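You operate a simulated robot arm through the tools that you are given. There is no shell and no other tool. Be economical: measure what you need, move in short steps, check, and stop when the job is done.

You are at the controls of a simulated robot arm. One attempt, no reset.

## Task
Fill the kettle to four cups from the jug and boil it.
Fine: lid shut before you switch on; let it click off by itself; jug back.

Only the result counts: the job must be done as asked and must still hold three seconds after the hand-in. Knocking over, shifting, dropping, spilling or breaking anything else fails it. Lids that push on must go on centred and level and be pressed home; caps that screw on are set level and turned clockwise until they are tight.

## Robot
A 7-joint arm with a two-finger parallel gripper, fixed in place. Base frame: the origin is at the foot of the arm, x ahead of it, y to its left, z up; the work surface is at about z = 860. Readings come in mm, degrees, newtons and seconds.
With the tool pointing down near the work surface it reaches from about 260 to 720 mm from the base axis. Its first joint turns from -115.0 to 115.0 degrees. Payload 3.91 kg.
The tool frame sits at the grasp point between the pads (the TCP): z along the fingers, y along the line on which they close. The tips reach 30 mm beyond it. The gripper opens to 110 mm. The fingers are 20 mm wide and 10 mm thick; the gripper's body (48 by 112 mm) begins 55 mm behind the TCP.
Orientation is that of the tool frame in the base frame, as a unit quaternion [x, y, z, w]. With the fingers straight down and closing along the base's y, the tool's x points along the base's -x, its y along +y and its z along -z.

## Interface
- The arm moves only by the tool drive_tool. Its argument "commands" is a list of rows, each a list of 3 entries, a list of its own where there are three numbers: the shift along the tool's x, y, z in units of 50 mm (1.0 is 50 mm), then the turn, a rotation vector about the tool's x, y, z in units of 4 degrees (1.0 is 4 degrees), then the opening, from 0 (shut) to 1 (fully open). In form: [[[dx, dy, dz], [rx, ry, rz], jaw], ...]. A call has 1 to 12 rows; each row shifts and turns the commanded pose from where the row before left it, along the tool's axes as they then stand. A call with a number of a shift or a turn outside -1 to 1 is refused whole. Rows are played at 5 a second. More than 50 mm and 8.6 degrees between two rows, or a gripper value outside its range, and nothing of the call is played. A pose out of reach is approached as far as the arm can. The call stops where the force on the tool passes 40 N (or 10 N more than at its start, if that is more) or the arm is blocked; 0.2 s more then pass. The fingers move at their own pace (about 108 mm/s each) and stop on an object; they squeeze with about 36 N. The grip force told is the motor's: it shows also when the fingers shut on nothing. Time passes only in rows, and 0.2 s behind the last, so rows that do not move let the fingers close. The reply holds the time, the measured pose of the TCP, the force on the tool along the base axes, the opening and the grip force, in the units named above and with some noise.
- Cameras (640 x 400 px; columns grow to the right, rows downward): "scene" is fixed at [404, 640.8, 1651.1]; the picture's right is [-1.00, 0.02, 0.00], its down [0.01, 0.79, -0.61] and it looks along [-0.01, -0.61, -0.79] (base axes); focal length 259 px, centre (320, 200). "wrist" rides on the gripper at [-36, 0, -57] in the tool frame; the picture's right is [0.00, -1.00, 0.00], its down [0.97, 0.00, -0.24] and it looks along [0.24, 0.00, 0.97] (tool axes); focal length 218 px, centre (320, 200). There is no depth. A picture from a camera that has moved, and an enlarged one, comes with that camera's place and axes in the base frame and with its lens. The place of the scene camera against the robot may be out by one fixed shift of up to 25 mm in any direction.
- get_image(camera): a new picture of that camera. No time passes.
- raise_lower(by): slides the trunk up (or, below 0, down) by that many mm; the arm rides with it, the base frame stays. It gives what a move gives, with no picture.
- enlarge(camera, box): a new picture of the part [left, top, right, bottom] of that camera's present view, enlarged. No time passes.
- job_done(): hands the job in; it is judged then, once.

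Work in short steps. Places have to be worked out from the pictures, the camera data and where the tool is seen: move nearer, look again, correct. Check each grasp and each placing, and mend what went wrong. You have 120 turns and 84 pictures in all, those below and enlarged ones among them. Open the gripper and draw the arm clear of the work before you hand the job in, unless the task says otherwise; then end with one line.

The tools are called by a JSON object that holds its "fn" and its "kwargs". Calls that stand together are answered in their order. drive_tool: Moves the arm, as the interface text tells. Its arguments: {"type":"object","properties":{"commands":{"type":"array","items":{"type":"array"}}},"required":["commands"]} The other tools are called the same way: raise_lower (by) slides the trunk up or down; get_image (camera) takes a picture; enlarge (camera, box) takes an enlarged picture of a part of a camera's view; job_done () hands the job in.

At the start:

```text
time_s: 0.0
ee_pos: [315.7, 347.2, 1382.2]
tool_rot: [0.001, 1.0, 0.0, 0.0]
wrist_force: [0.0, 0.0, 0.5]
opening: 109.8
finger_force: 0.1
trunk travel left (down, up): [-925.0, 65.0]
```

scene: 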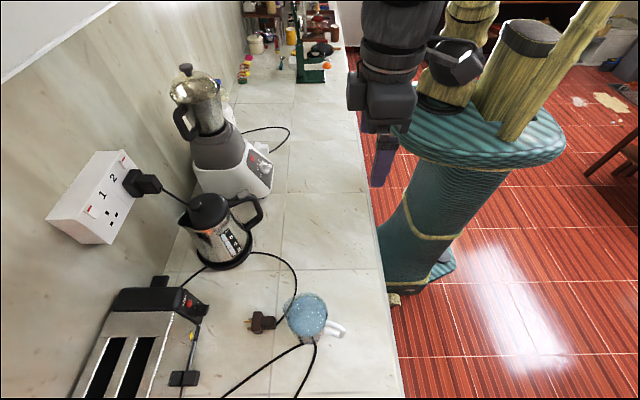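
wrist: 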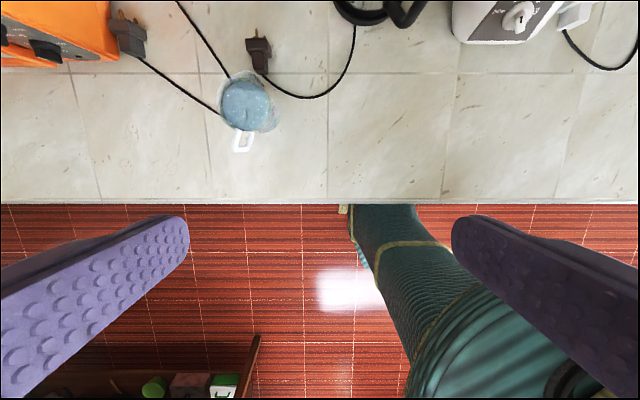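

I'll look closely at the kettle, the socket and the jug first.

{"fn": "enlarge", "kwargs": {"camera": "scene", "box": [150, 170, 310, 290]}}

{"fn": "enlarge", "kwargs": {"camera": "scene", "box": [40, 130, 200, 250]}}

{"fn": "enlarge", "kwargs": {"camera": "scene", "box": [150, 260, 370, 400]}}

```text
3.33 times, centred on (230, 230) of scene
camera zoom: at [404.0, 640.8, 1651.1], right [-1.0, 0.02, 0.0], down [0.01, 0.79, -0.61], along [-0.01, -0.61, -0.79], focal length 862 px, centre (620, 100)
```

zoom: 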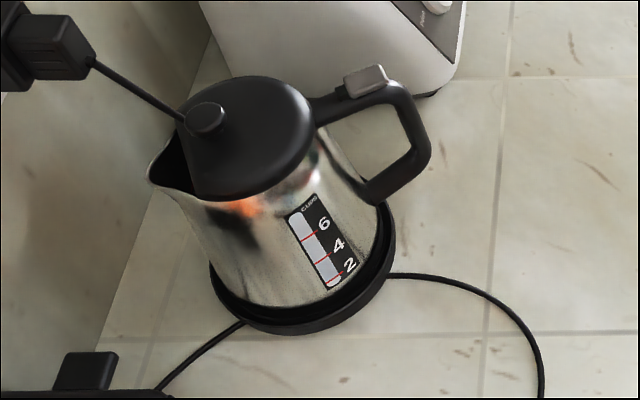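

```text
3.33 times, centred on (120, 190) of scene
camera zoom: at [404.0, 640.8, 1651.1], right [-1.0, 0.02, 0.0], down [0.01, 0.79, -0.61], along [-0.01, -0.61, -0.79], focal length 862 px, centre (987, 233)
```

zoom: 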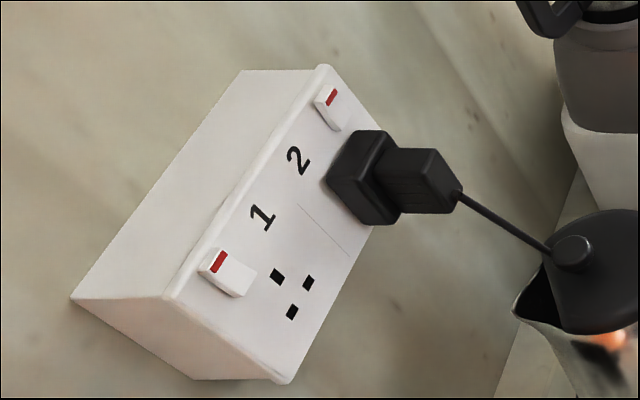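

```text
2.86 times, centred on (260, 330) of scene
camera zoom: at [404.0, 640.8, 1651.1], right [-1.0, 0.02, 0.0], down [0.01, 0.79, -0.61], along [-0.01, -0.61, -0.79], focal length 739 px, centre (491, -171)
```

zoom: 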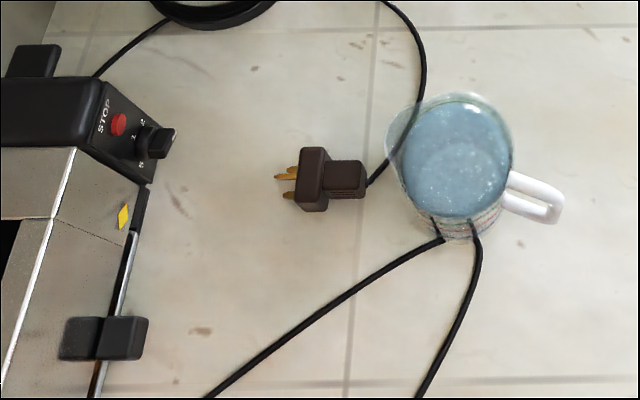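

The brown plug may belong to the kettle, but I can't tell whose cord is in socket 2. I'll pitch the tool forward so the wrist camera sees the kettle and the wall.

{"fn": "drive_tool", "kwargs": {"commands": [[[0, 0, 0], [0, -1, 0], 1], [[0, 0, 0], [0, -1, 0], 1], [[0, 0, 0], [0, -1, 0], 1], [[0, 0, 0], [0, -1, 0], 1], [[0, 0, 0], [0, -1, 0], 1], [[0, 0, 0], [0, -1, 0], 1], [[0, 0, 0], [0, -1, 0], 1], [[0, 0, 0], [0, -1, 0], 1], [[0, 0, 0], [0, -1, 0], 1], [[0, 0, 0], [0, -1, 0], 1], [[0, 0, 0], [0, -1, 0], 1], [[0, 0, 0], [0, -1, 0], 1]]}}

{"fn": "get_image", "kwargs": {"camera": "wrist"}}

```text
time_s: 2.6
ee_pos: [317.3, 349.8, 1383.0]
tool_rot: [0.001, 0.913, 0.0, 0.407]
wrist_force: [0.1, -0.1, 0.4]
opening: 110.0
finger_force: 0.1
trunk travel left (down, up): [-925.0, 65.0]
```

```text
78 pictures are left
camera wrist: at [298.1, 348.9, 1448.3], right [0.0, -1.0, 0.0], down [-0.83, 0.0, -0.56], along [0.56, 0.0, -0.83], focal length 218 px, centre (320, 200)
```

wrist: 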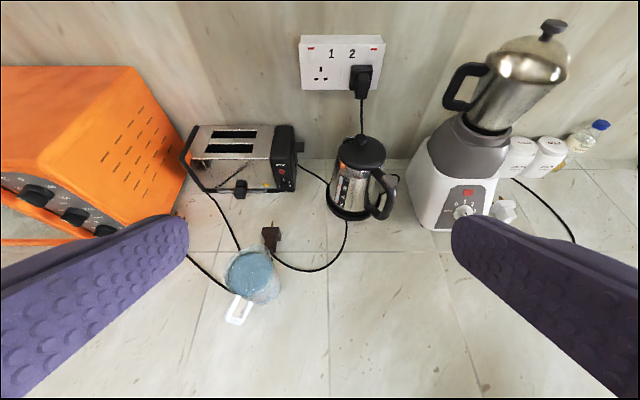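

{"fn": "enlarge", "kwargs": {"camera": "wrist", "box": [220, 100, 420, 280]}}

{"fn": "enlarge", "kwargs": {"camera": "wrist", "box": [290, 25, 410, 135]}}

```text
2.22 times, centred on (320, 190) of wrist
camera zoom: at [298.1, 348.9, 1448.3], right [0.0, -1.0, 0.0], down [-0.83, 0.0, -0.56], along [0.56, 0.0, -0.83], focal length 485 px, centre (320, 222)
```

zoom: 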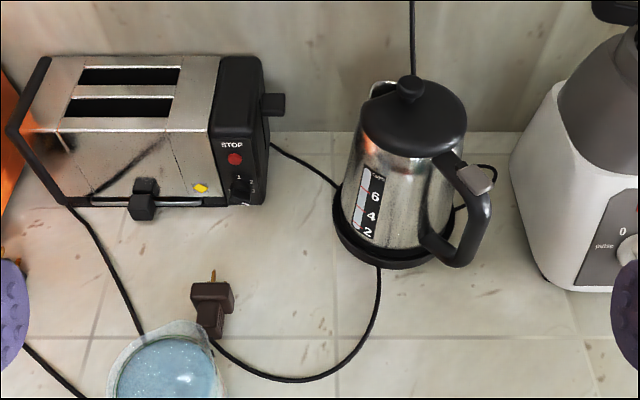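

```text
3.64 times, centred on (350, 80) of wrist
camera zoom: at [298.1, 348.9, 1448.3], right [0.0, -1.0, 0.0], down [-0.83, 0.0, -0.56], along [0.56, 0.0, -0.83], focal length 794 px, centre (211, 636)
```

zoom: 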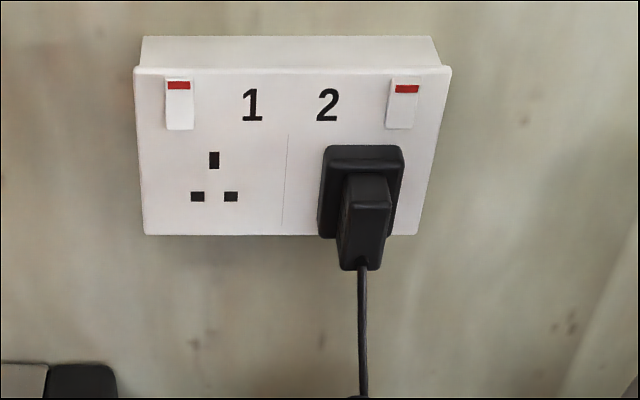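

Two cords meet at the kettle base. I'll move the camera right and closer to see behind the kettle.

{"fn": "drive_tool", "kwargs": {"commands": [[[-0.28, -0.77, 0.48], [0, 0, 0], 1], [[-0.28, -0.77, 0.48], [0, 0, 0], 1], [[-0.28, -0.77, 0.48], [0, 0, 0], 1], [[-0.28, -0.77, 0.48], [0, 0, 0], 1], [[-0.28, -0.77, 0.48], [0, 0, 0], 1]]}}

{"fn": "get_image", "kwargs": {"camera": "wrist"}}

```text
time_s: 3.8
ee_pos: [451.2, 153.3, 1354.5]
tool_rot: [0.0, 0.914, 0.001, 0.406]
wrist_force: [1.0, 0.2, 0.5]
opening: 110.3
finger_force: 0.1
trunk travel left (down, up): [-925.0, 65.0]
```

```text
75 pictures are left
camera wrist: at [432.7, 153.7, 1418.7], right [0.0, -1.0, 0.0], down [-0.83, 0.0, -0.56], along [0.56, 0.0, -0.83], focal length 218 px, centre (320, 200)
```

wrist: 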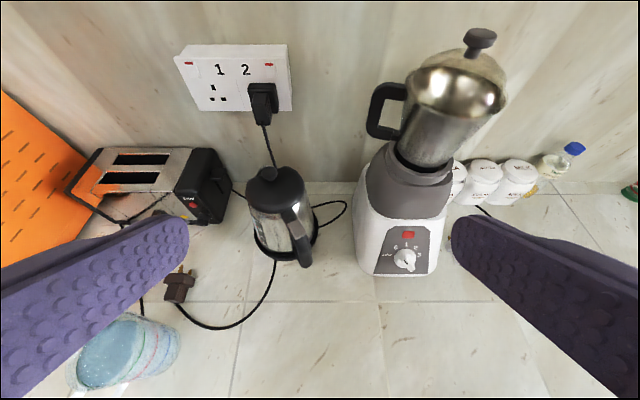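

{"fn": "enlarge", "kwargs": {"camera": "wrist", "box": [180, 130, 380, 280]}}

{"fn": "enlarge", "kwargs": {"camera": "wrist", "box": [165, 30, 305, 140]}}

```text
2.67 times, centred on (280, 205) of wrist
camera zoom: at [432.7, 153.7, 1418.7], right [0.0, -1.0, 0.0], down [-0.83, 0.0, -0.56], along [0.56, 0.0, -0.83], focal length 582 px, centre (427, 187)
```

zoom: 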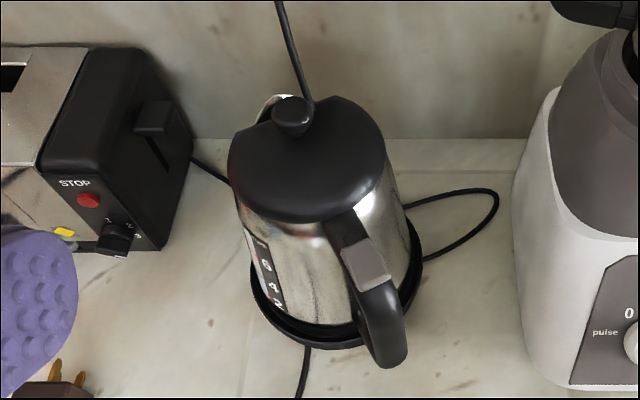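

```text
3.64 times, centred on (235, 85) of wrist
camera zoom: at [432.7, 153.7, 1418.7], right [0.0, -1.0, 0.0], down [-0.83, 0.0, -0.56], along [0.56, 0.0, -0.83], focal length 794 px, centre (629, 618)
```

zoom: 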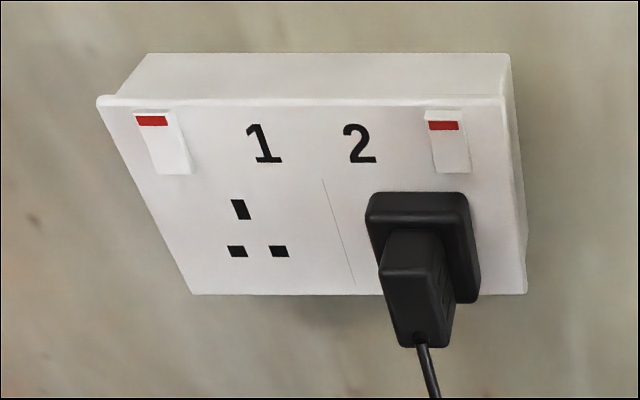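

I can't yet tell whether the kettle's cord goes to socket 2 or to the brown plug. I'll look down from nearly above to trace the cords at the back.

{"fn": "drive_tool", "kwargs": {"commands": [[[0, 0, 0], [0, 1, 0], 1], [[0, 0, 0], [0, 1, 0], 1], [[0, 0, 0], [0, 1, 0], 1], [[0, 0, 0], [0, 1, 0], 1], [[0, 0, 0], [0, 1, 0], 1], [[0, 0, 0], [0, 1, 0], 1], [[0, 0, 0], [0, 1, 0], 1], [[-0.526, 0.708, 0.298], [0, 0, 0], 1], [[-0.526, 0.708, 0.298], [0, 0, 0], 1], [[-0.526, 0.708, 0.298], [0, 0, 0], 1], [[-0.526, 0.708, 0.298], [0, 0, 0], 1], [[-0.526, 0.708, 0.298], [0, 0, 0], 1]]}}

{"fn": "get_image", "kwargs": {"camera": "wrist"}}

```text
time_s: 6.4
ee_pos: [602.0, 333.8, 1327.9]
tool_rot: [0.001, 0.985, 0.0, 0.172]
wrist_force: [0.5, -0.7, 0.2]
opening: 109.7
finger_force: 0.1
trunk travel left (down, up): [-925.0, 65.0]
```

```text
72 pictures are left
camera wrist: at [616.8, 334.4, 1393.2], right [0.0, -1.0, 0.0], down [-0.99, 0.0, -0.1], along [0.1, 0.0, -0.99], focal length 218 px, centre (320, 200)
```

wrist: 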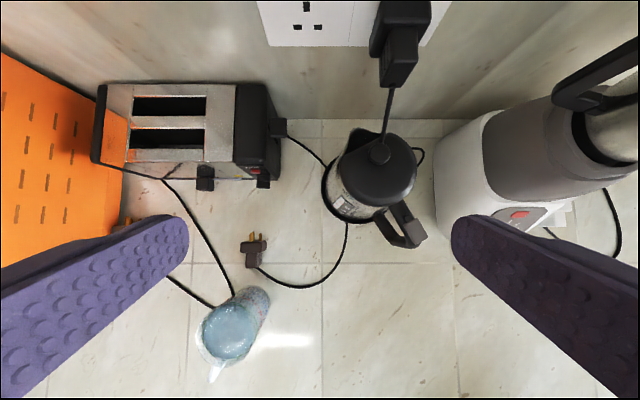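

{"fn": "enlarge", "kwargs": {"camera": "wrist", "box": [240, 80, 460, 270]}}

{"fn": "enlarge", "kwargs": {"camera": "wrist", "box": [80, 130, 340, 390]}}

```text
2.11 times, centred on (350, 175) of wrist
camera zoom: at [616.8, 334.4, 1393.2], right [0.0, -1.0, 0.0], down [-0.99, 0.0, -0.1], along [0.1, 0.0, -0.99], focal length 460 px, centre (257, 253)
```

zoom: 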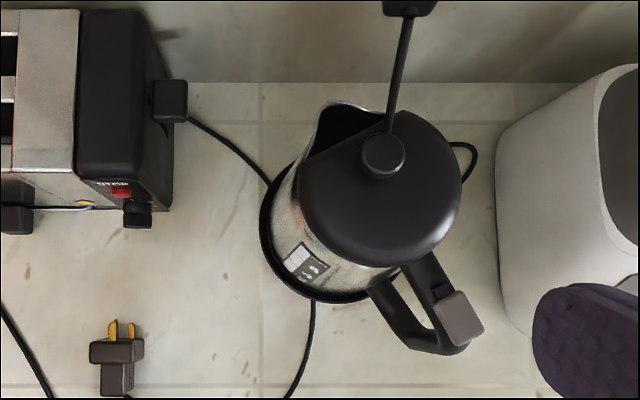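

```text
1.54 times, centred on (210, 260) of wrist
camera zoom: at [616.8, 334.4, 1393.2], right [0.0, -1.0, 0.0], down [-0.99, 0.0, -0.1], along [0.1, 0.0, -0.99], focal length 336 px, centre (489, 108)
```

zoom: 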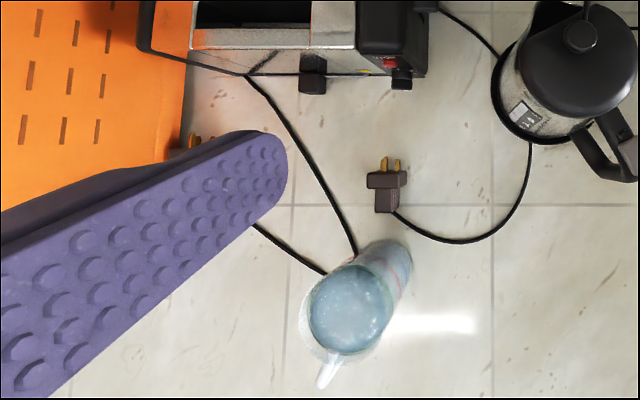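

I need a view straight down behind the kettle, so I'll shift the camera toward the wall at this height, well above the plug.

{"fn": "drive_tool", "kwargs": {"commands": [[[-0.85, -0.2, 0.31], [0, 0, 0], 1], [[-0.85, -0.2, 0.31], [0, 0, 0], 1]]}}

{"fn": "enlarge", "kwargs": {"camera": "wrist", "box": [230, 60, 470, 300]}}

```text
time_s: 7.0
ee_pos: [695.2, 311.7, 1326.1]
tool_rot: [0.0, 0.985, 0.0, 0.173]
wrist_force: [0.3, 0.4, -0.2]
opening: 110.1
finger_force: 0.0
trunk travel left (down, up): [-925.0, 65.0]
```

```text
1.67 times, centred on (350, 180) of wrist
camera zoom: at [709.4, 312.1, 1392.1], right [0.0, -1.0, 0.0], down [-0.99, 0.0, -0.1], along [0.1, 0.0, -0.99], focal length 364 px, centre (270, 233)
```

zoom: 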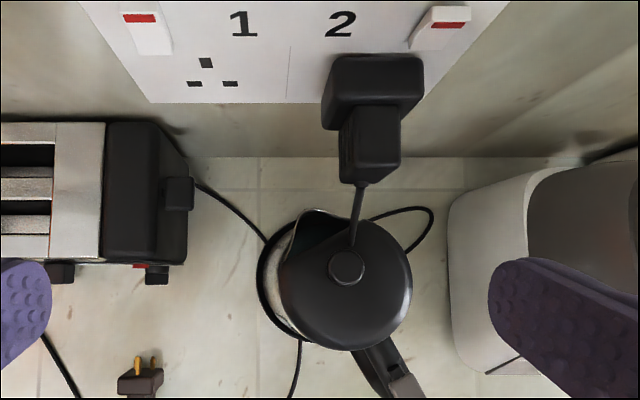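

I still need a side view of the gap behind the kettle, so I'll back off to the left and tilt the camera toward −y. I'll also check the switches.

{"fn": "enlarge", "kwargs": {"camera": "wrist", "box": [250, 20, 430, 130]}}

{"fn": "drive_tool", "kwargs": {"commands": [[[0.385, 0.75, 0.18], [0, 0, 0], 1], [[0.385, 0.75, 0.18], [0, 0, 0], 1], [[0.385, 0.75, 0.18], [0, 0, 0], 1], [[0.385, 0.75, 0.18], [0, 0, 0], 1], [[0, 0, 0], [1, 0, 0], 1], [[0, 0, 0], [1, 0, 0], 1], [[0, 0, 0], [1, 0, 0], 1], [[0, 0, 0], [1, 0, 0], 1], [[0, 0, 0], [1, 0, 0], 1], [[0, 0, 0], [1, 0, 0], 1], [[0, 0, 0], [1, 0, 0], 1], [[0, 0, 0], [1, 0, 0], 1]]}}

{"fn": "get_image", "kwargs": {"camera": "wrist"}}

```text
3.56 times, centred on (340, 75) of wrist
camera zoom: at [709.4, 312.1, 1392.1], right [0.0, -1.0, 0.0], down [-0.99, 0.0, -0.1], along [0.1, 0.0, -0.99], focal length 776 px, centre (249, 644)
```

zoom: 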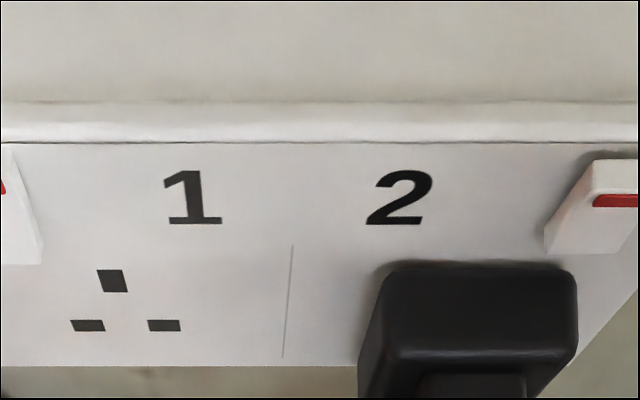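

```text
time_s: 9.6
ee_pos: [582.2, 414.8, 1256.3]
tool_rot: [0.047, 0.947, -0.272, 0.167]
wrist_force: [0.7, -0.7, 0.1]
opening: 110.0
finger_force: 0.1
out of reach, approached as far as the arm can: row 6, 7, 8, 9, 10, 11, 12
trunk travel left (down, up): [-925.0, 65.0]
```

```text
67 pictures are left
camera wrist: at [600.0, 445.1, 1314.4], right [-0.18, -0.85, 0.5], down [-0.98, 0.13, -0.14], along [0.05, -0.52, -0.85], focal length 218 px, centre (320, 200)
```

wrist: 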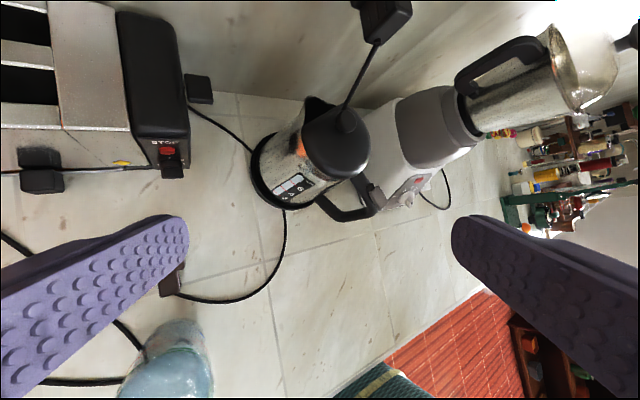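

{"fn": "enlarge", "kwargs": {"camera": "wrist", "box": [180, 80, 400, 300]}}

```text
1.82 times, centred on (290, 190) of wrist
camera zoom: at [600.0, 445.1, 1314.4], right [-0.18, -0.85, 0.5], down [-0.98, 0.13, -0.14], along [0.05, -0.52, -0.85], focal length 397 px, centre (374, 218)
```

zoom: 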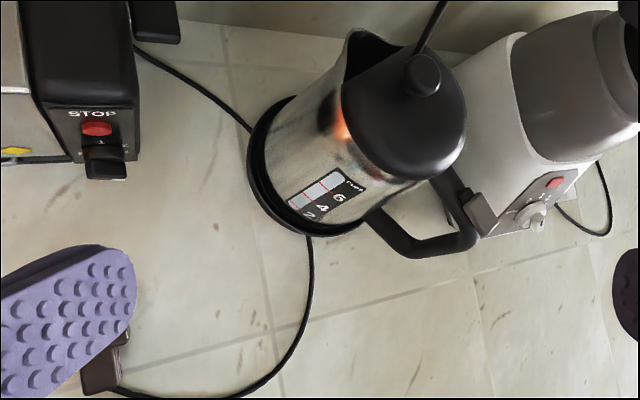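

The cord from socket 2 drops at the back of the kettle and loops in at its right, while the other cord runs under the base from the toaster side to the brown plug. So the kettle is probably already plugged into socket 2, and the lamp will confirm that. I'll straighten the tool, pull back and lower the trunk to read the gauge and look at the jug.

{"fn": "drive_tool", "kwargs": {"commands": [[[0, 0, 0], [-1, 0, 0], 1], [[0, 0, 0], [-1, 0, 0], 1], [[0, 0, 0], [-1, 0, 0], 1], [[0, 0, 0], [-1, 0, 0], 1], [[0, 0, 0], [-1, 0, 0], 1], [[0, 0, 0], [-1, 0, 0], 1], [[0, 0, 0], [-1, 0, 0], 1], [[0, 0, 0], [-1, 0, 0], 1], [[0.815, -0.4, -0.3], [0, 0, 0], 1], [[0.815, -0.4, -0.3], [0, 0, 0], 1], [[0.815, -0.4, -0.3], [0, 0, 0], 1]]}}

{"fn": "enlarge", "kwargs": {"camera": "scene", "box": [180, 180, 270, 275]}}

```text
time_s: 12.0
ee_pos: [448.1, 354.7, 1256.9]
tool_rot: [0.001, 0.985, 0.0, 0.175]
wrist_force: [-0.1, -0.9, -0.7]
opening: 109.8
finger_force: 0.1
trunk travel left (down, up): [-925.0, 65.0]
```

```text
4.21 times, centred on (225, 228) of scene
camera zoom: at [404.0, 640.8, 1651.1], right [-1.0, 0.02, 0.0], down [0.01, 0.79, -0.61], along [-0.01, -0.61, -0.79], focal length 1089 px, centre (720, 84)
```

zoom: 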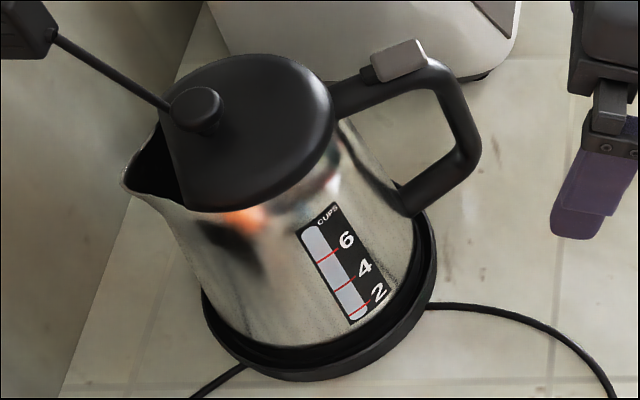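

The gauge reads empty. I'll lower the trunk, then view the kettle from the robot's side.

{"fn": "raise_lower", "kwargs": {"by": -150}}

{"fn": "get_image", "kwargs": {"camera": "wrist"}}

```text
time_s: 13.8
ee_pos: [450.6, 356.7, 1106.2]
tool_rot: [0.001, 0.985, 0.0, 0.173]
wrist_force: [-0.1, 0.1, -0.4]
opening: 110.1
finger_force: 0.1
trunk travel left (down, up): [-775.0, 215.0]
```

```text
64 pictures are left
camera wrist: at [466.1, 355.9, 1172.2], right [0.0, -1.0, 0.0], down [-0.99, 0.0, -0.11], along [0.11, 0.0, -0.99], focal length 218 px, centre (320, 200)
```

wrist: 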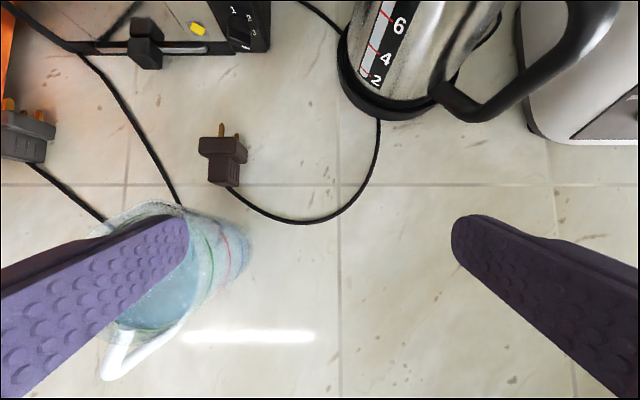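

{"fn": "drive_tool", "kwargs": {"commands": [[[0.22, -0.8, -0.37], [0, 0, 0], 1], [[0.22, -0.8, -0.37], [0, 0, 0], 1], [[0.22, -0.8, -0.37], [0, 0, 0], 1], [[0, 0, 0], [0, -1, 0], 1], [[0, 0, 0], [0, -1, 0], 1], [[0, 0, 0], [0, -1, 0], 1], [[0, 0, 0], [0, -1, 0], 1], [[0, 0, 0], [0, -1, 0], 1], [[0, 0, 0], [0, -1, 0], 1], [[0, 0, 0], [0, -1, 0], 1], [[0, 0, 0], [0, -1, 0], 1], [[0, 0, 0], [0, -1, 0], 1]]}}

{"fn": "get_image", "kwargs": {"camera": "wrist"}}

{"fn": "enlarge", "kwargs": {"camera": "wrist", "box": [220, 90, 400, 270]}}

```text
time_s: 16.4
ee_pos: [401.7, 235.5, 1146.9]
tool_rot: [0.003, 0.889, 0.004, 0.457]
wrist_force: [-0.6, 0.3, -0.2]
opening: 110.1
finger_force: 0.0
trunk travel left (down, up): [-775.0, 215.0]
```

```text
63 pictures are left
camera wrist: at [377.3, 235.0, 1210.4], right [0.0, -1.0, -0.01], down [-0.76, 0.01, -0.65], along [0.65, 0.01, -0.76], focal length 218 px, centre (320, 200)
```

wrist: 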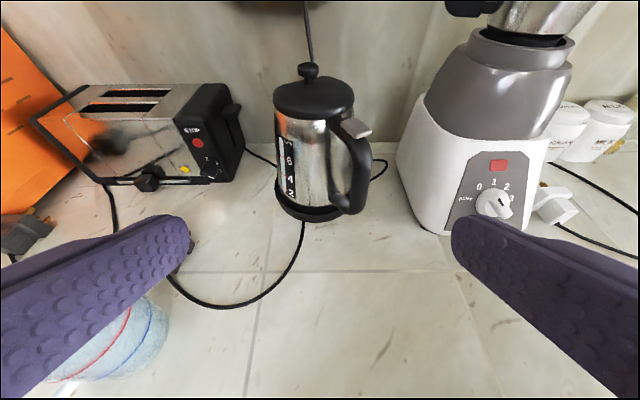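

```text
2.22 times, centred on (310, 180) of wrist
camera zoom: at [377.3, 235.0, 1210.4], right [0.0, -1.0, -0.01], down [-0.76, 0.01, -0.65], along [0.65, 0.01, -0.76], focal length 485 px, centre (342, 244)
```

zoom: 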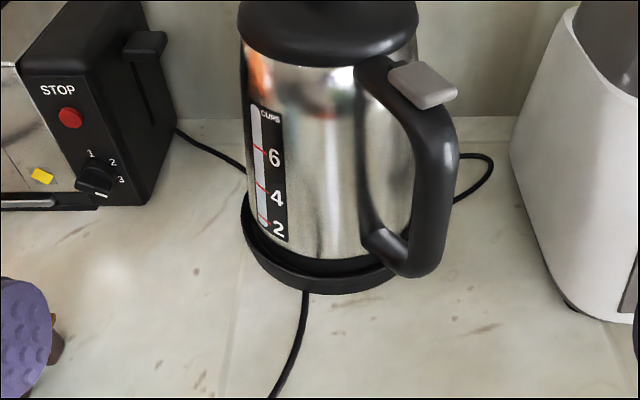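

The grey paddle on the handle is the switch, and the lid knob is at about (709, 253, 1097). I'll set the pitch to 35° and hover before the knob.

{"fn": "drive_tool", "kwargs": {"commands": [[[0, 0, 0], [0, 0.97, 0], 1], [[0, 0, 0], [0, 0.97, 0], 1], [[0, 0, 0], [0, 0.97, 0], 1], [[0, 0, 0], [0, 0.97, 0], 1], [[0, 0, 0], [0, 0.97, 0], 1], [[-0.74, 0.058, 0.458], [0, 0, 0], 1], [[-0.74, 0.058, 0.458], [0, 0, 0], 1], [[-0.74, 0.058, 0.458], [0, 0, 0], 1], [[-0.74, 0.058, 0.458], [0, 0, 0], 1], [[-0.74, 0.058, 0.458], [0, 0, 0], 1], [[-0.74, 0.058, 0.458], [0, 0, 0], 1]]}}

{"fn": "get_image", "kwargs": {"camera": "wrist"}}

```text
time_s: 18.8
ee_pos: [664.3, 252.4, 1168.5]
tool_rot: [0.0, 0.95, 0.0, 0.313]
wrist_force: [0.2, 0.6, -0.8]
opening: 109.7
finger_force: 0.1
trunk travel left (down, up): [-775.0, 215.0]
```

```text
61 pictures are left
camera wrist: at [659.1, 253.0, 1235.4], right [0.0, -1.0, 0.0], down [-0.92, 0.0, -0.38], along [0.38, 0.0, -0.92], focal length 218 px, centre (320, 200)
```

wrist: 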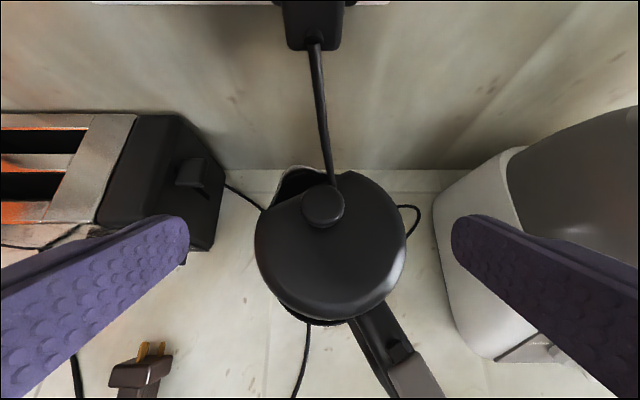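

The knob sits off-centre, toward the spout, which suggests a lid hinged at the handle. I'll look closer before touching it.

{"fn": "enlarge", "kwargs": {"camera": "wrist", "box": [240, 150, 440, 400]}}

{"fn": "enlarge", "kwargs": {"camera": "scene", "box": [180, 175, 250, 225]}}

```text
1.60 times, centred on (340, 275) of wrist
camera zoom: at [659.1, 253.0, 1235.4], right [0.0, -1.0, 0.0], down [-0.92, 0.0, -0.38], along [0.38, 0.0, -0.92], focal length 349 px, centre (288, 80)
```

zoom: 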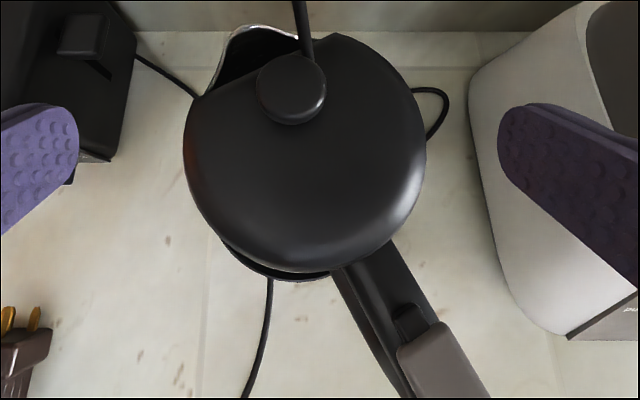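

```text
8.00 times, centred on (215, 200) of scene
camera zoom: at [404.0, 640.8, 1651.1], right [-1.0, 0.02, 0.0], down [0.01, 0.79, -0.61], along [-0.01, -0.61, -0.79], focal length 2068 px, centre (1160, 200)
```

zoom: 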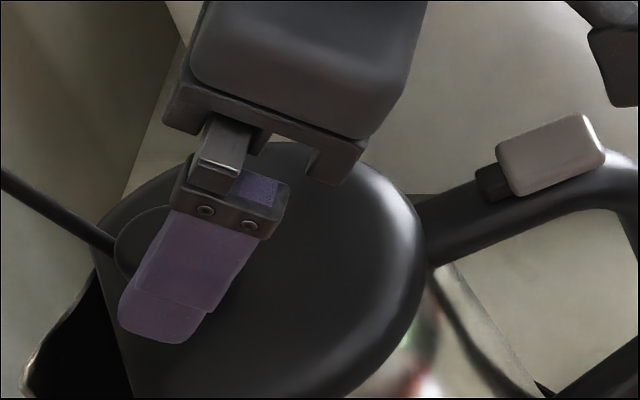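

It is a hinged lid: the knob is by the straight front edge, the hinge at the handle, and the hinge axis is yawed about 28°. I'll align the tool to that (yaw +28°, pitch 28°) and hover over the knob.

{"fn": "drive_tool", "kwargs": {"commands": [[[0, 0, 0], [-0.595, 0, -0.804], 1], [[0, 0, 0], [-0.595, 0, -0.804], 1], [[0, 0, 0], [-0.595, 0, -0.804], 1], [[0, 0, 0], [-0.595, 0, -0.804], 1], [[0, 0, 0], [-0.595, 0, -0.804], 1], [[0, 0, 0], [-0.595, 0, -0.804], 1], [[0, 0, 0], [-0.595, 0, -0.804], 1], [[0, 0, 0], [0, 1, 0], 1], [[0, 0, 0], [0, 1, 0], 1], [[-0.05, -0.446, 0.25], [0, 0, 0], 0.6]]}}

{"fn": "get_image", "kwargs": {"camera": "wrist"}}

```text
time_s: 20.9
ee_pos: [680.2, 235.7, 1157.3]
tool_rot: [-0.234, 0.941, 0.06, 0.239]
wrist_force: [0.4, 0.0, 0.1]
opening: 65.8
finger_force: 0.0
trunk travel left (down, up): [-775.0, 215.0]
```

```text
58 pictures are left
camera wrist: at [683.8, 238.8, 1225.4], right [0.47, -0.88, 0.0], down [-0.85, -0.45, -0.25], along [0.22, 0.12, -0.97], focal length 218 px, centre (320, 200)
```

wrist: 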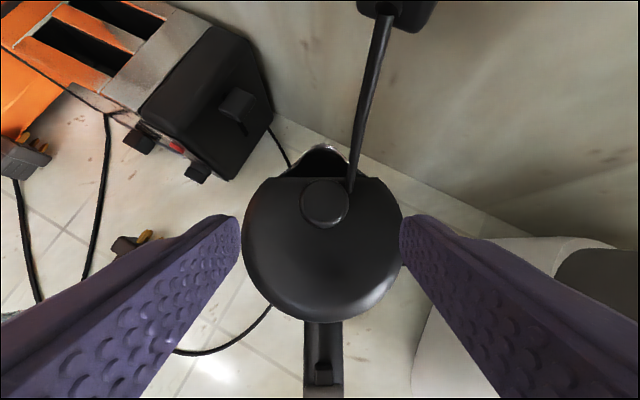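

Well aligned. I'll descend along the tool axis onto the knob and close.

{"fn": "drive_tool", "kwargs": {"commands": [[[-0.02, -0.02, 0.5], [0, 0, 0], 0.6], [[-0.02, -0.02, 0.48], [0, 0, 0], 0.6], [[0, 0, 0], [0, 0, 0], 0.2], [[0, 0, 0], [0, 0, 0], 0.1], [[0, 0, 0], [0, 0, 0], 0.1]]}}

{"fn": "get_image", "kwargs": {"camera": "wrist"}}

```text
time_s: 22.1
ee_pos: [702.7, 246.3, 1116.2]
tool_rot: [-0.234, 0.94, 0.059, 0.24]
wrist_force: [3.3, -0.7, 0.0]
opening: 28.8
finger_force: 35.6
trunk travel left (down, up): [-775.0, 215.0]
```

```text
57 pictures are left
camera wrist: at [707.3, 248.9, 1184.5], right [0.47, -0.88, 0.0], down [-0.85, -0.45, -0.25], along [0.22, 0.12, -0.97], focal length 218 px, centre (320, 200)
```

wrist: 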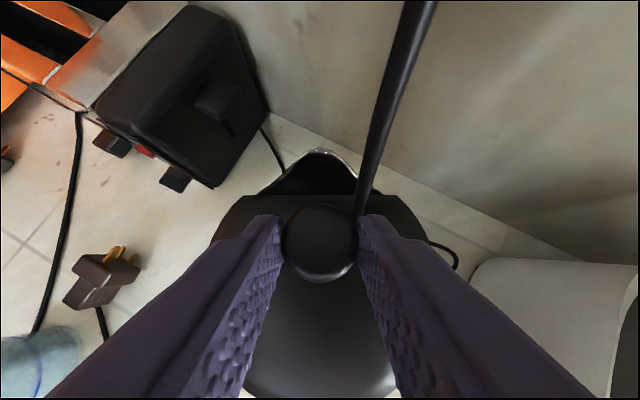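

The knob is held (28.8 mm). I'll lift in a small arc about the estimated hinge as a test.

{"fn": "drive_tool", "kwargs": {"commands": [[[0.015, 0, -0.103], [0, -1, 0], 0.1], [[0.015, 0, -0.103], [0, -1, 0], 0.1], [[0.015, 0, -0.103], [0, -1, 0], 0.1], [[0.015, 0, -0.103], [0, -1, 0], 0.1]]}}

{"fn": "enlarge", "kwargs": {"camera": "scene", "box": [165, 165, 275, 275]}}

```text
time_s: 23.1
ee_pos: [688.9, 240.1, 1133.0]
tool_rot: [-0.224, 0.897, 0.092, 0.369]
wrist_force: [-6.5, -4.1, 4.0]
opening: 29.0
finger_force: 36.7
trunk travel left (down, up): [-775.0, 215.0]
```

```text
3.64 times, centred on (220, 220) of scene
camera zoom: at [404.0, 640.8, 1651.1], right [-1.0, 0.02, 0.0], down [0.01, 0.79, -0.61], along [-0.01, -0.61, -0.79], focal length 940 px, centre (684, 127)
```

zoom: 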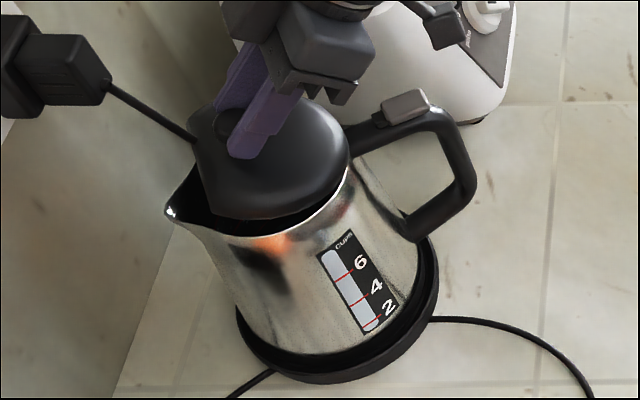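

The lid swings on its hinge and the force is small. I'll continue the arc with a slight correction.

{"fn": "drive_tool", "kwargs": {"commands": [[[0.025, 0, -0.11], [0, -1, 0], 0.1], [[0.025, 0, -0.11], [0, -1, 0], 0.1], [[0.025, 0, -0.11], [0, -1, 0], 0.1], [[0.025, 0, -0.11], [0, -1, 0], 0.1]]}}

```text
time_s: 24.1
ee_pos: [671.3, 229.8, 1144.4]
tool_rot: [-0.208, 0.837, 0.121, 0.491]
wrist_force: [-5.0, -5.6, 3.3]
opening: 28.8
finger_force: 35.7
trunk travel left (down, up): [-775.0, 215.0]
```

{"fn": "drive_tool", "kwargs": {"commands": [[[0.025, 0, -0.12], [0, -1, 0], 0.1], [[0.025, 0, -0.12], [0, -1, 0], 0.1], [[0.025, 0, -0.12], [0, -1, 0], 0.1], [[0.025, 0, -0.12], [0, -1, 0], 0.1]]}}

{"fn": "enlarge", "kwargs": {"camera": "scene", "box": [165, 145, 295, 275]}}

```text
time_s: 25.1
ee_pos: [652.0, 219.0, 1148.1]
tool_rot: [-0.19, 0.76, 0.15, 0.603]
wrist_force: [2.3, -3.7, 5.4]
opening: 29.0
finger_force: 35.9
trunk travel left (down, up): [-775.0, 215.0]
```

```text
3.08 times, centred on (230, 210) of scene
camera zoom: at [404.0, 640.8, 1651.1], right [-1.0, 0.02, 0.0], down [0.01, 0.79, -0.61], along [-0.01, -0.61, -0.79], focal length 796 px, centre (597, 169)
```

zoom: 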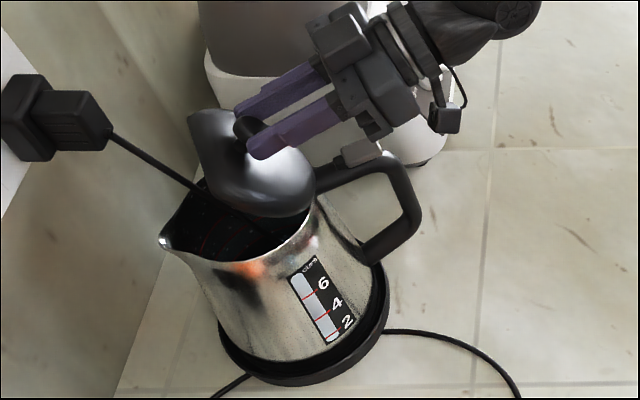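

The lid is about 50° open. I'll go a bit further with rotation, then translate the rest and let the knob pivot so the gripper doesn't tip onto the switch.

{"fn": "drive_tool", "kwargs": {"commands": [[[0.02, 0, -0.11], [0, -1, 0], 0.1], [[0.02, 0, -0.11], [0, -1, 0], 0.1], [[-0.012, 0, -0.258], [0, 0, 0], 0.1], [[0.032, 0, -0.256], [0, 0, 0], 0.1]]}}

{"fn": "enlarge", "kwargs": {"camera": "scene", "box": [165, 145, 295, 275]}}

```text
time_s: 26.1
ee_pos: [618.0, 201.4, 1148.4]
tool_rot: [-0.181, 0.717, 0.164, 0.653]
wrist_force: [1.6, 1.3, 6.0]
opening: 29.1
finger_force: 35.8
trunk travel left (down, up): [-775.0, 215.0]
```

```text
3.08 times, centred on (230, 210) of scene
camera zoom: at [404.0, 640.8, 1651.1], right [-1.0, 0.02, 0.0], down [0.01, 0.79, -0.61], along [-0.01, -0.61, -0.79], focal length 796 px, centre (597, 169)
```

zoom: 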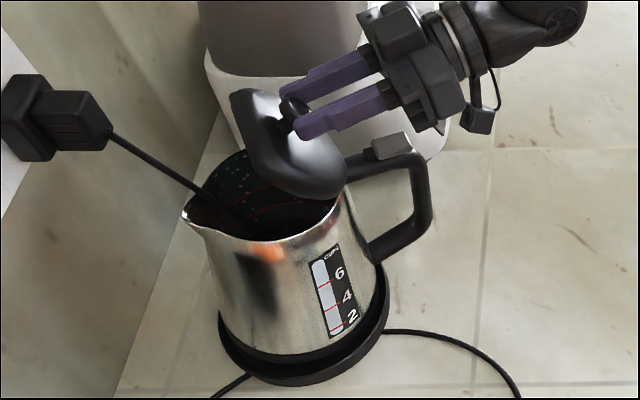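

The kettle body is being pulled and tilting on its base, so the lid has hit its stop or the knob isn't pivoting. I'll reverse the last two steps at once.

{"fn": "drive_tool", "kwargs": {"commands": [[[-0.032, 0, 0.256], [0, 0, 0], 0.1], [[0.012, 0, 0.258], [0, 0, 0], 0.1], [[0, 0, 0], [0, 0, 0], 0.1]]}}

{"fn": "enlarge", "kwargs": {"camera": "scene", "box": [165, 145, 295, 275]}}

```text
time_s: 26.9
ee_pos: [641.9, 212.8, 1146.9]
tool_rot: [-0.179, 0.716, 0.162, 0.655]
wrist_force: [0.9, -0.9, 9.3]
opening: 29.2
finger_force: 35.3
trunk travel left (down, up): [-775.0, 215.0]
```

```text
3.08 times, centred on (230, 210) of scene
camera zoom: at [404.0, 640.8, 1651.1], right [-1.0, 0.02, 0.0], down [0.01, 0.79, -0.61], along [-0.01, -0.61, -0.79], focal length 796 px, centre (597, 169)
```

zoom: 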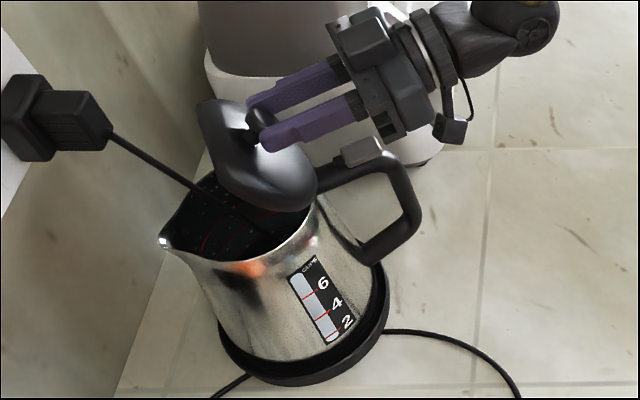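

The kettle is seated back on its base. I'll add a little more true rotation, then release slightly to see whether the hinge holds the lid.

{"fn": "drive_tool", "kwargs": {"commands": [[[0.02, 0, -0.11], [0, -1, 0], 0.1], [[0.02, 0, -0.11], [0, -1, 0], 0.1], [[0, 0, 0], [0, 0, 0], 0.1], [[0, 0, 0], [0, 0, 0], 0.5], [[0, 0, 0], [0, 0, 0], 0.5]]}}

{"fn": "enlarge", "kwargs": {"camera": "scene", "box": [165, 145, 295, 275]}}

```text
time_s: 28.1
ee_pos: [632.6, 208.7, 1145.7]
tool_rot: [-0.168, 0.671, 0.174, 0.701]
wrist_force: [-0.1, 0.4, 0.2]
opening: 55.1
finger_force: 0.1
trunk travel left (down, up): [-775.0, 215.0]
```

```text
3.08 times, centred on (230, 210) of scene
camera zoom: at [404.0, 640.8, 1651.1], right [-1.0, 0.02, 0.0], down [0.01, 0.79, -0.61], along [-0.01, -0.61, -0.79], focal length 796 px, centre (597, 169)
```

zoom: 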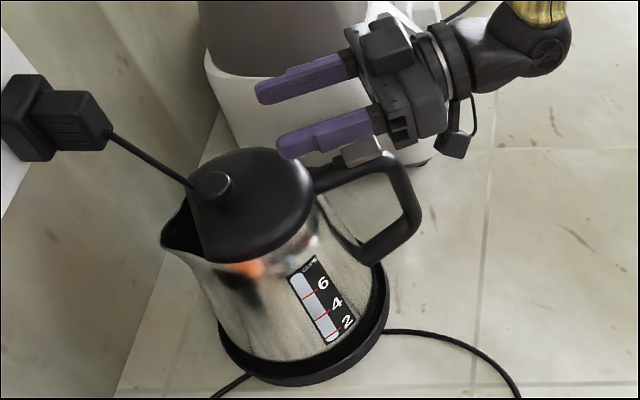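

The lid fell shut, so it has to pass vertical to stay open. The paddle is lower (z≈1066) than I feared, so there's room to pitch the gripper to about 120°. I'll lift clear, re-pitch down and re-grip.

{"fn": "drive_tool", "kwargs": {"commands": [[[-0.7, 0, 0], [0, 0, 0], 0.6], [[0, 0, 0], [0, 1, 0], 0.6], [[0, 0, 0], [0, 1, 0], 0.6], [[0, 0, 0], [0, 1, 0], 0.6], [[0, 0, 0], [0, 1, 0], 0.6], [[0, 0, 0], [0, 1, 0], 0.6], [[0, 0, 0], [0, 1, 0], 0.6], [[0, 0, 0], [0, 1, 0], 0.6], [[0, 0, 0], [0, 1, 0], 0.6], [[0, 0, 0], [0, 1, 0], 0.6], [[0, 0, 0], [0, 1, 0], 0.6], [[0, 0, 0], [0, 1, 0], 0.6]]}}

{"fn": "drive_tool", "kwargs": {"commands": [[[0, 0, 0], [0, 1, 0], 0.6], [[0, 0, 0], [0, 1, 0], 0.6], [[0, 0, 0], [0, 1, 0], 0.6], [[0, 0, 0], [0, 1, 0], 0.6], [[0, 0, 0], [0, 1, 0], 0.6], [[0, 0, 0], [0, 1, 0], 0.6]]}}

```text
time_s: 30.8
ee_pos: [628.4, 208.2, 1181.4]
tool_rot: [-0.221, 0.885, 0.099, 0.398]
wrist_force: [0.4, 0.2, 0.2]
opening: 65.9
finger_force: 0.0
trunk travel left (down, up): [-775.0, 215.0]
```

```text
time_s: 32.1
ee_pos: [629.9, 208.8, 1181.2]
tool_rot: [-0.236, 0.948, 0.051, 0.207]
wrist_force: [-0.3, 0.2, -0.5]
opening: 66.0
finger_force: 0.0
trunk travel left (down, up): [-775.0, 215.0]
```

{"fn": "drive_tool", "kwargs": {"commands": [[[-0.48, 0, 0.44], [0, 0, 0], 0.6], [[-0.48, -0.01, 0.44], [0, 0, 0], 0.6], [[0, -0.01, 0.5], [0, 0, 0], 0.6], [[0, 0, 0.49], [0, 0, 0], 0.6], [[0, 0, 0], [0, 0, 0], 0.1], [[0, 0, 0], [0, 0, 0], 0.1], [[0, 0, 0], [0, 0, 0], 0.1]]}}

{"fn": "get_image", "kwargs": {"camera": "wrist"}}

```text
time_s: 33.8
ee_pos: [702.3, 245.8, 1114.6]
tool_rot: [-0.236, 0.948, 0.05, 0.206]
wrist_force: [-0.4, 2.4, 0.6]
opening: 29.0
finger_force: 36.3
trunk travel left (down, up): [-775.0, 215.0]
```

```text
51 pictures are left
camera wrist: at [711.5, 250.7, 1182.6], right [0.47, -0.88, 0.0], down [-0.87, -0.46, -0.18], along [0.16, 0.09, -0.98], focal length 218 px, centre (320, 200)
```

wrist: 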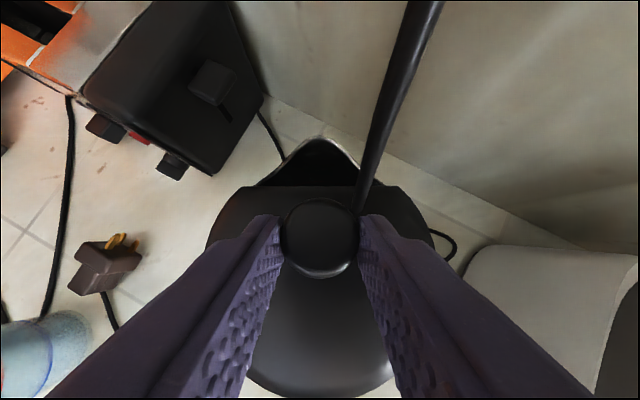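

Re-gripped. I'll swing through 48° with the refined hinge centre.

{"fn": "drive_tool", "kwargs": {"commands": [[[0.024, 0, -0.109], [0, -1, 0], 0.1], [[0.024, 0, -0.109], [0, -1, 0], 0.1], [[0.024, 0, -0.109], [0, -1, 0], 0.1], [[0.024, 0, -0.109], [0, -1, 0], 0.1], [[0.024, 0, -0.109], [0, -1, 0], 0.1], [[0.024, 0, -0.109], [0, -1, 0], 0.1], [[0.024, 0, -0.109], [0, -1, 0], 0.1], [[0.024, 0, -0.109], [0, -1, 0], 0.1], [[0.024, 0, -0.109], [0, -1, 0], 0.1], [[0.024, 0, -0.109], [0, -1, 0], 0.1], [[0.024, 0, -0.109], [0, -1, 0], 0.1], [[0.024, 0, -0.109], [0, -1, 0], 0.1]]}}

{"fn": "drive_tool", "kwargs": {"commands": [[[0.024, 0, -0.109], [0, -1, 0], 0.1], [[0.024, 0, -0.109], [0, -1, 0], 0.1], [[0.024, 0, -0.109], [0, -1, 0], 0.1], [[0.024, 0, -0.109], [0, -1, 0], 0.1]]}}

{"fn": "enlarge", "kwargs": {"camera": "scene", "box": [165, 145, 295, 275]}}

```text
time_s: 36.4
ee_pos: [655.6, 219.7, 1149.7]
tool_rot: [-0.196, 0.781, 0.144, 0.575]
wrist_force: [-0.9, 1.0, 0.0]
opening: 28.7
finger_force: 35.6
trunk travel left (down, up): [-775.0, 215.0]
```

```text
time_s: 37.4
ee_pos: [635.4, 209.7, 1149.0]
tool_rot: [-0.173, 0.695, 0.168, 0.678]
wrist_force: [0.3, -0.2, -8.7]
opening: 29.1
finger_force: 36.0
trunk travel left (down, up): [-775.0, 215.0]
```

```text
3.08 times, centred on (230, 210) of scene
camera zoom: at [404.0, 640.8, 1651.1], right [-1.0, 0.02, 0.0], down [0.01, 0.79, -0.61], along [-0.01, -0.61, -0.79], focal length 796 px, centre (597, 169)
```

zoom: 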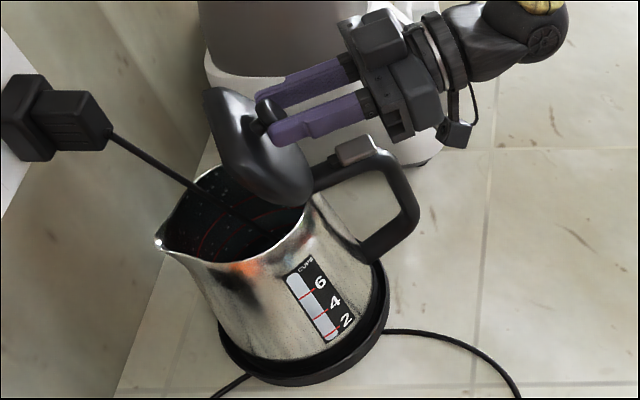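

Force rose to 9 N in z, so I'm slightly too high. I'll continue with a downward correction.

{"fn": "drive_tool", "kwargs": {"commands": [[[0.055, 0, -0.109], [0, -1, 0], 0.1], [[0.045, 0, -0.109], [0, -1, 0], 0.1], [[0.035, 0, -0.105], [0, -1, 0], 0.1]]}}

{"fn": "enlarge", "kwargs": {"camera": "scene", "box": [165, 145, 295, 275]}}

```text
time_s: 38.1
ee_pos: [620.1, 202.4, 1143.0]
tool_rot: [-0.155, 0.62, 0.186, 0.746]
wrist_force: [-2.3, -0.3, -3.8]
opening: 28.9
finger_force: 36.0
trunk travel left (down, up): [-775.0, 215.0]
```

```text
3.08 times, centred on (230, 210) of scene
camera zoom: at [404.0, 640.8, 1651.1], right [-1.0, 0.02, 0.0], down [0.01, 0.79, -0.61], along [-0.01, -0.61, -0.79], focal length 796 px, centre (597, 169)
```

zoom: 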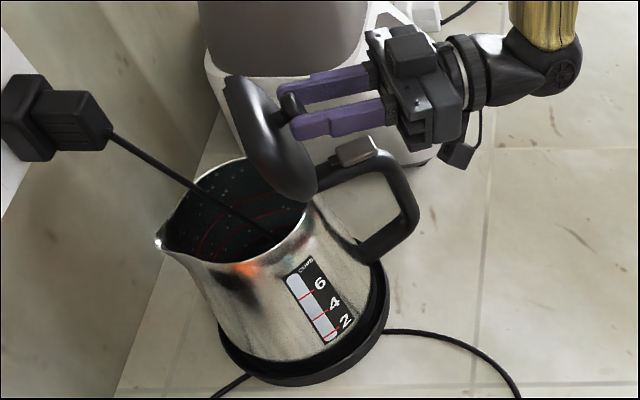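

The lid is at about 76° and the kettle is steady. I'll keep going past vertical.

{"fn": "drive_tool", "kwargs": {"commands": [[[0.035, 0, -0.107], [0, -1, 0], 0.1], [[0.035, 0, -0.107], [0, -1, 0], 0.1], [[0.03, 0, -0.107], [0, -1, 0], 0.1], [[0.03, 0, -0.107], [0, -1, 0], 0.1]]}}

{"fn": "enlarge", "kwargs": {"camera": "scene", "box": [165, 145, 295, 275]}}

```text
time_s: 39.1
ee_pos: [603.3, 194.7, 1132.3]
tool_rot: [-0.128, 0.508, 0.206, 0.827]
wrist_force: [-0.7, -0.9, 4.6]
opening: 28.9
finger_force: 36.2
trunk travel left (down, up): [-775.0, 215.0]
```

```text
3.08 times, centred on (230, 210) of scene
camera zoom: at [404.0, 640.8, 1651.1], right [-1.0, 0.02, 0.0], down [0.01, 0.79, -0.61], along [-0.01, -0.61, -0.79], focal length 796 px, centre (597, 169)
```

zoom: 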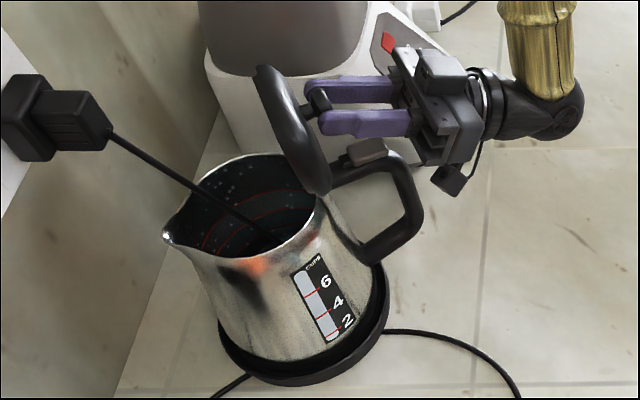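

{"fn": "drive_tool", "kwargs": {"commands": [[[0.02, 0, -0.107], [0, -1, 0], 0.1], [[0.02, 0, -0.107], [0, -1, 0], 0.1]]}}

{"fn": "enlarge", "kwargs": {"camera": "scene", "box": [165, 145, 295, 275]}}

```text
time_s: 39.8
ee_pos: [592.8, 188.4, 1126.4]
tool_rot: [-0.111, 0.447, 0.215, 0.861]
wrist_force: [-7.6, -1.5, 26.1]
opening: 29.0
finger_force: 36.4
trunk travel left (down, up): [-775.0, 215.0]
```

```text
3.08 times, centred on (230, 210) of scene
camera zoom: at [404.0, 640.8, 1651.1], right [-1.0, 0.02, 0.0], down [0.01, 0.79, -0.61], along [-0.01, -0.61, -0.79], focal length 796 px, centre (597, 169)
```

zoom: 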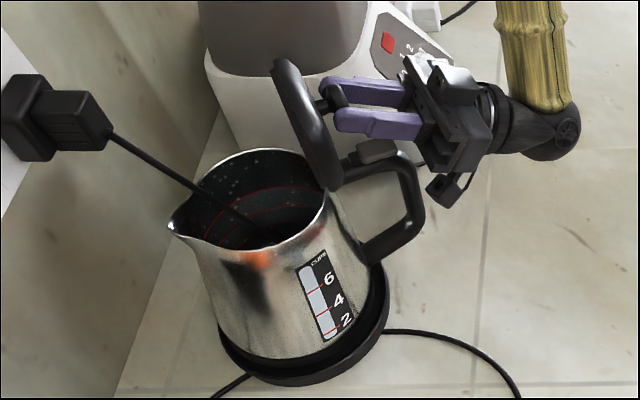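

Force has jumped, so the lid is near its stop (about 97°). I'll ease back slightly and release.

{"fn": "drive_tool", "kwargs": {"commands": [[[-0.04, 0, 0.04], [0, 0.3, 0], 0.1], [[0, 0, 0], [0, 0, 0], 0.5], [[0, 0, 0], [0, 0, 0], 0.5]]}}

{"fn": "enlarge", "kwargs": {"camera": "scene", "box": [165, 145, 295, 275]}}

```text
time_s: 40.5
ee_pos: [599.5, 191.0, 1125.3]
tool_rot: [-0.115, 0.46, 0.212, 0.854]
wrist_force: [0.1, 0.8, 1.0]
opening: 54.9
finger_force: 0.0
trunk travel left (down, up): [-775.0, 215.0]
```

```text
3.08 times, centred on (230, 210) of scene
camera zoom: at [404.0, 640.8, 1651.1], right [-1.0, 0.02, 0.0], down [0.01, 0.79, -0.61], along [-0.01, -0.61, -0.79], focal length 796 px, centre (597, 169)
```

zoom: 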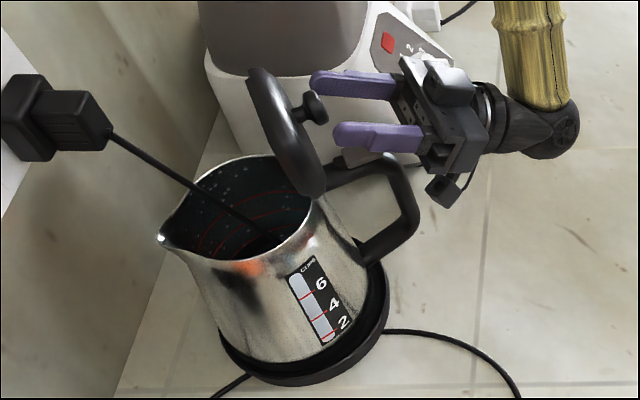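

{"fn": "drive_tool", "kwargs": {"commands": [[[0, 0, 0], [0, 0, 0], 0.6], [[0, 0, 0], [0, 0, 0], 0.6]]}}

{"fn": "enlarge", "kwargs": {"camera": "scene", "box": [165, 145, 295, 275]}}

```text
time_s: 41.1
ee_pos: [598.1, 190.6, 1125.1]
tool_rot: [-0.114, 0.46, 0.212, 0.855]
wrist_force: [0.1, -1.0, 0.4]
opening: 66.0
finger_force: 0.0
trunk travel left (down, up): [-775.0, 215.0]
```

```text
3.08 times, centred on (230, 210) of scene
camera zoom: at [404.0, 640.8, 1651.1], right [-1.0, 0.02, 0.0], down [0.01, 0.79, -0.61], along [-0.01, -0.61, -0.79], focal length 796 px, centre (597, 169)
```

zoom: 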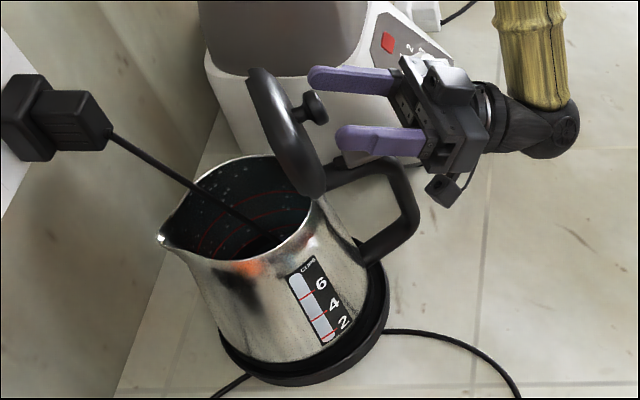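

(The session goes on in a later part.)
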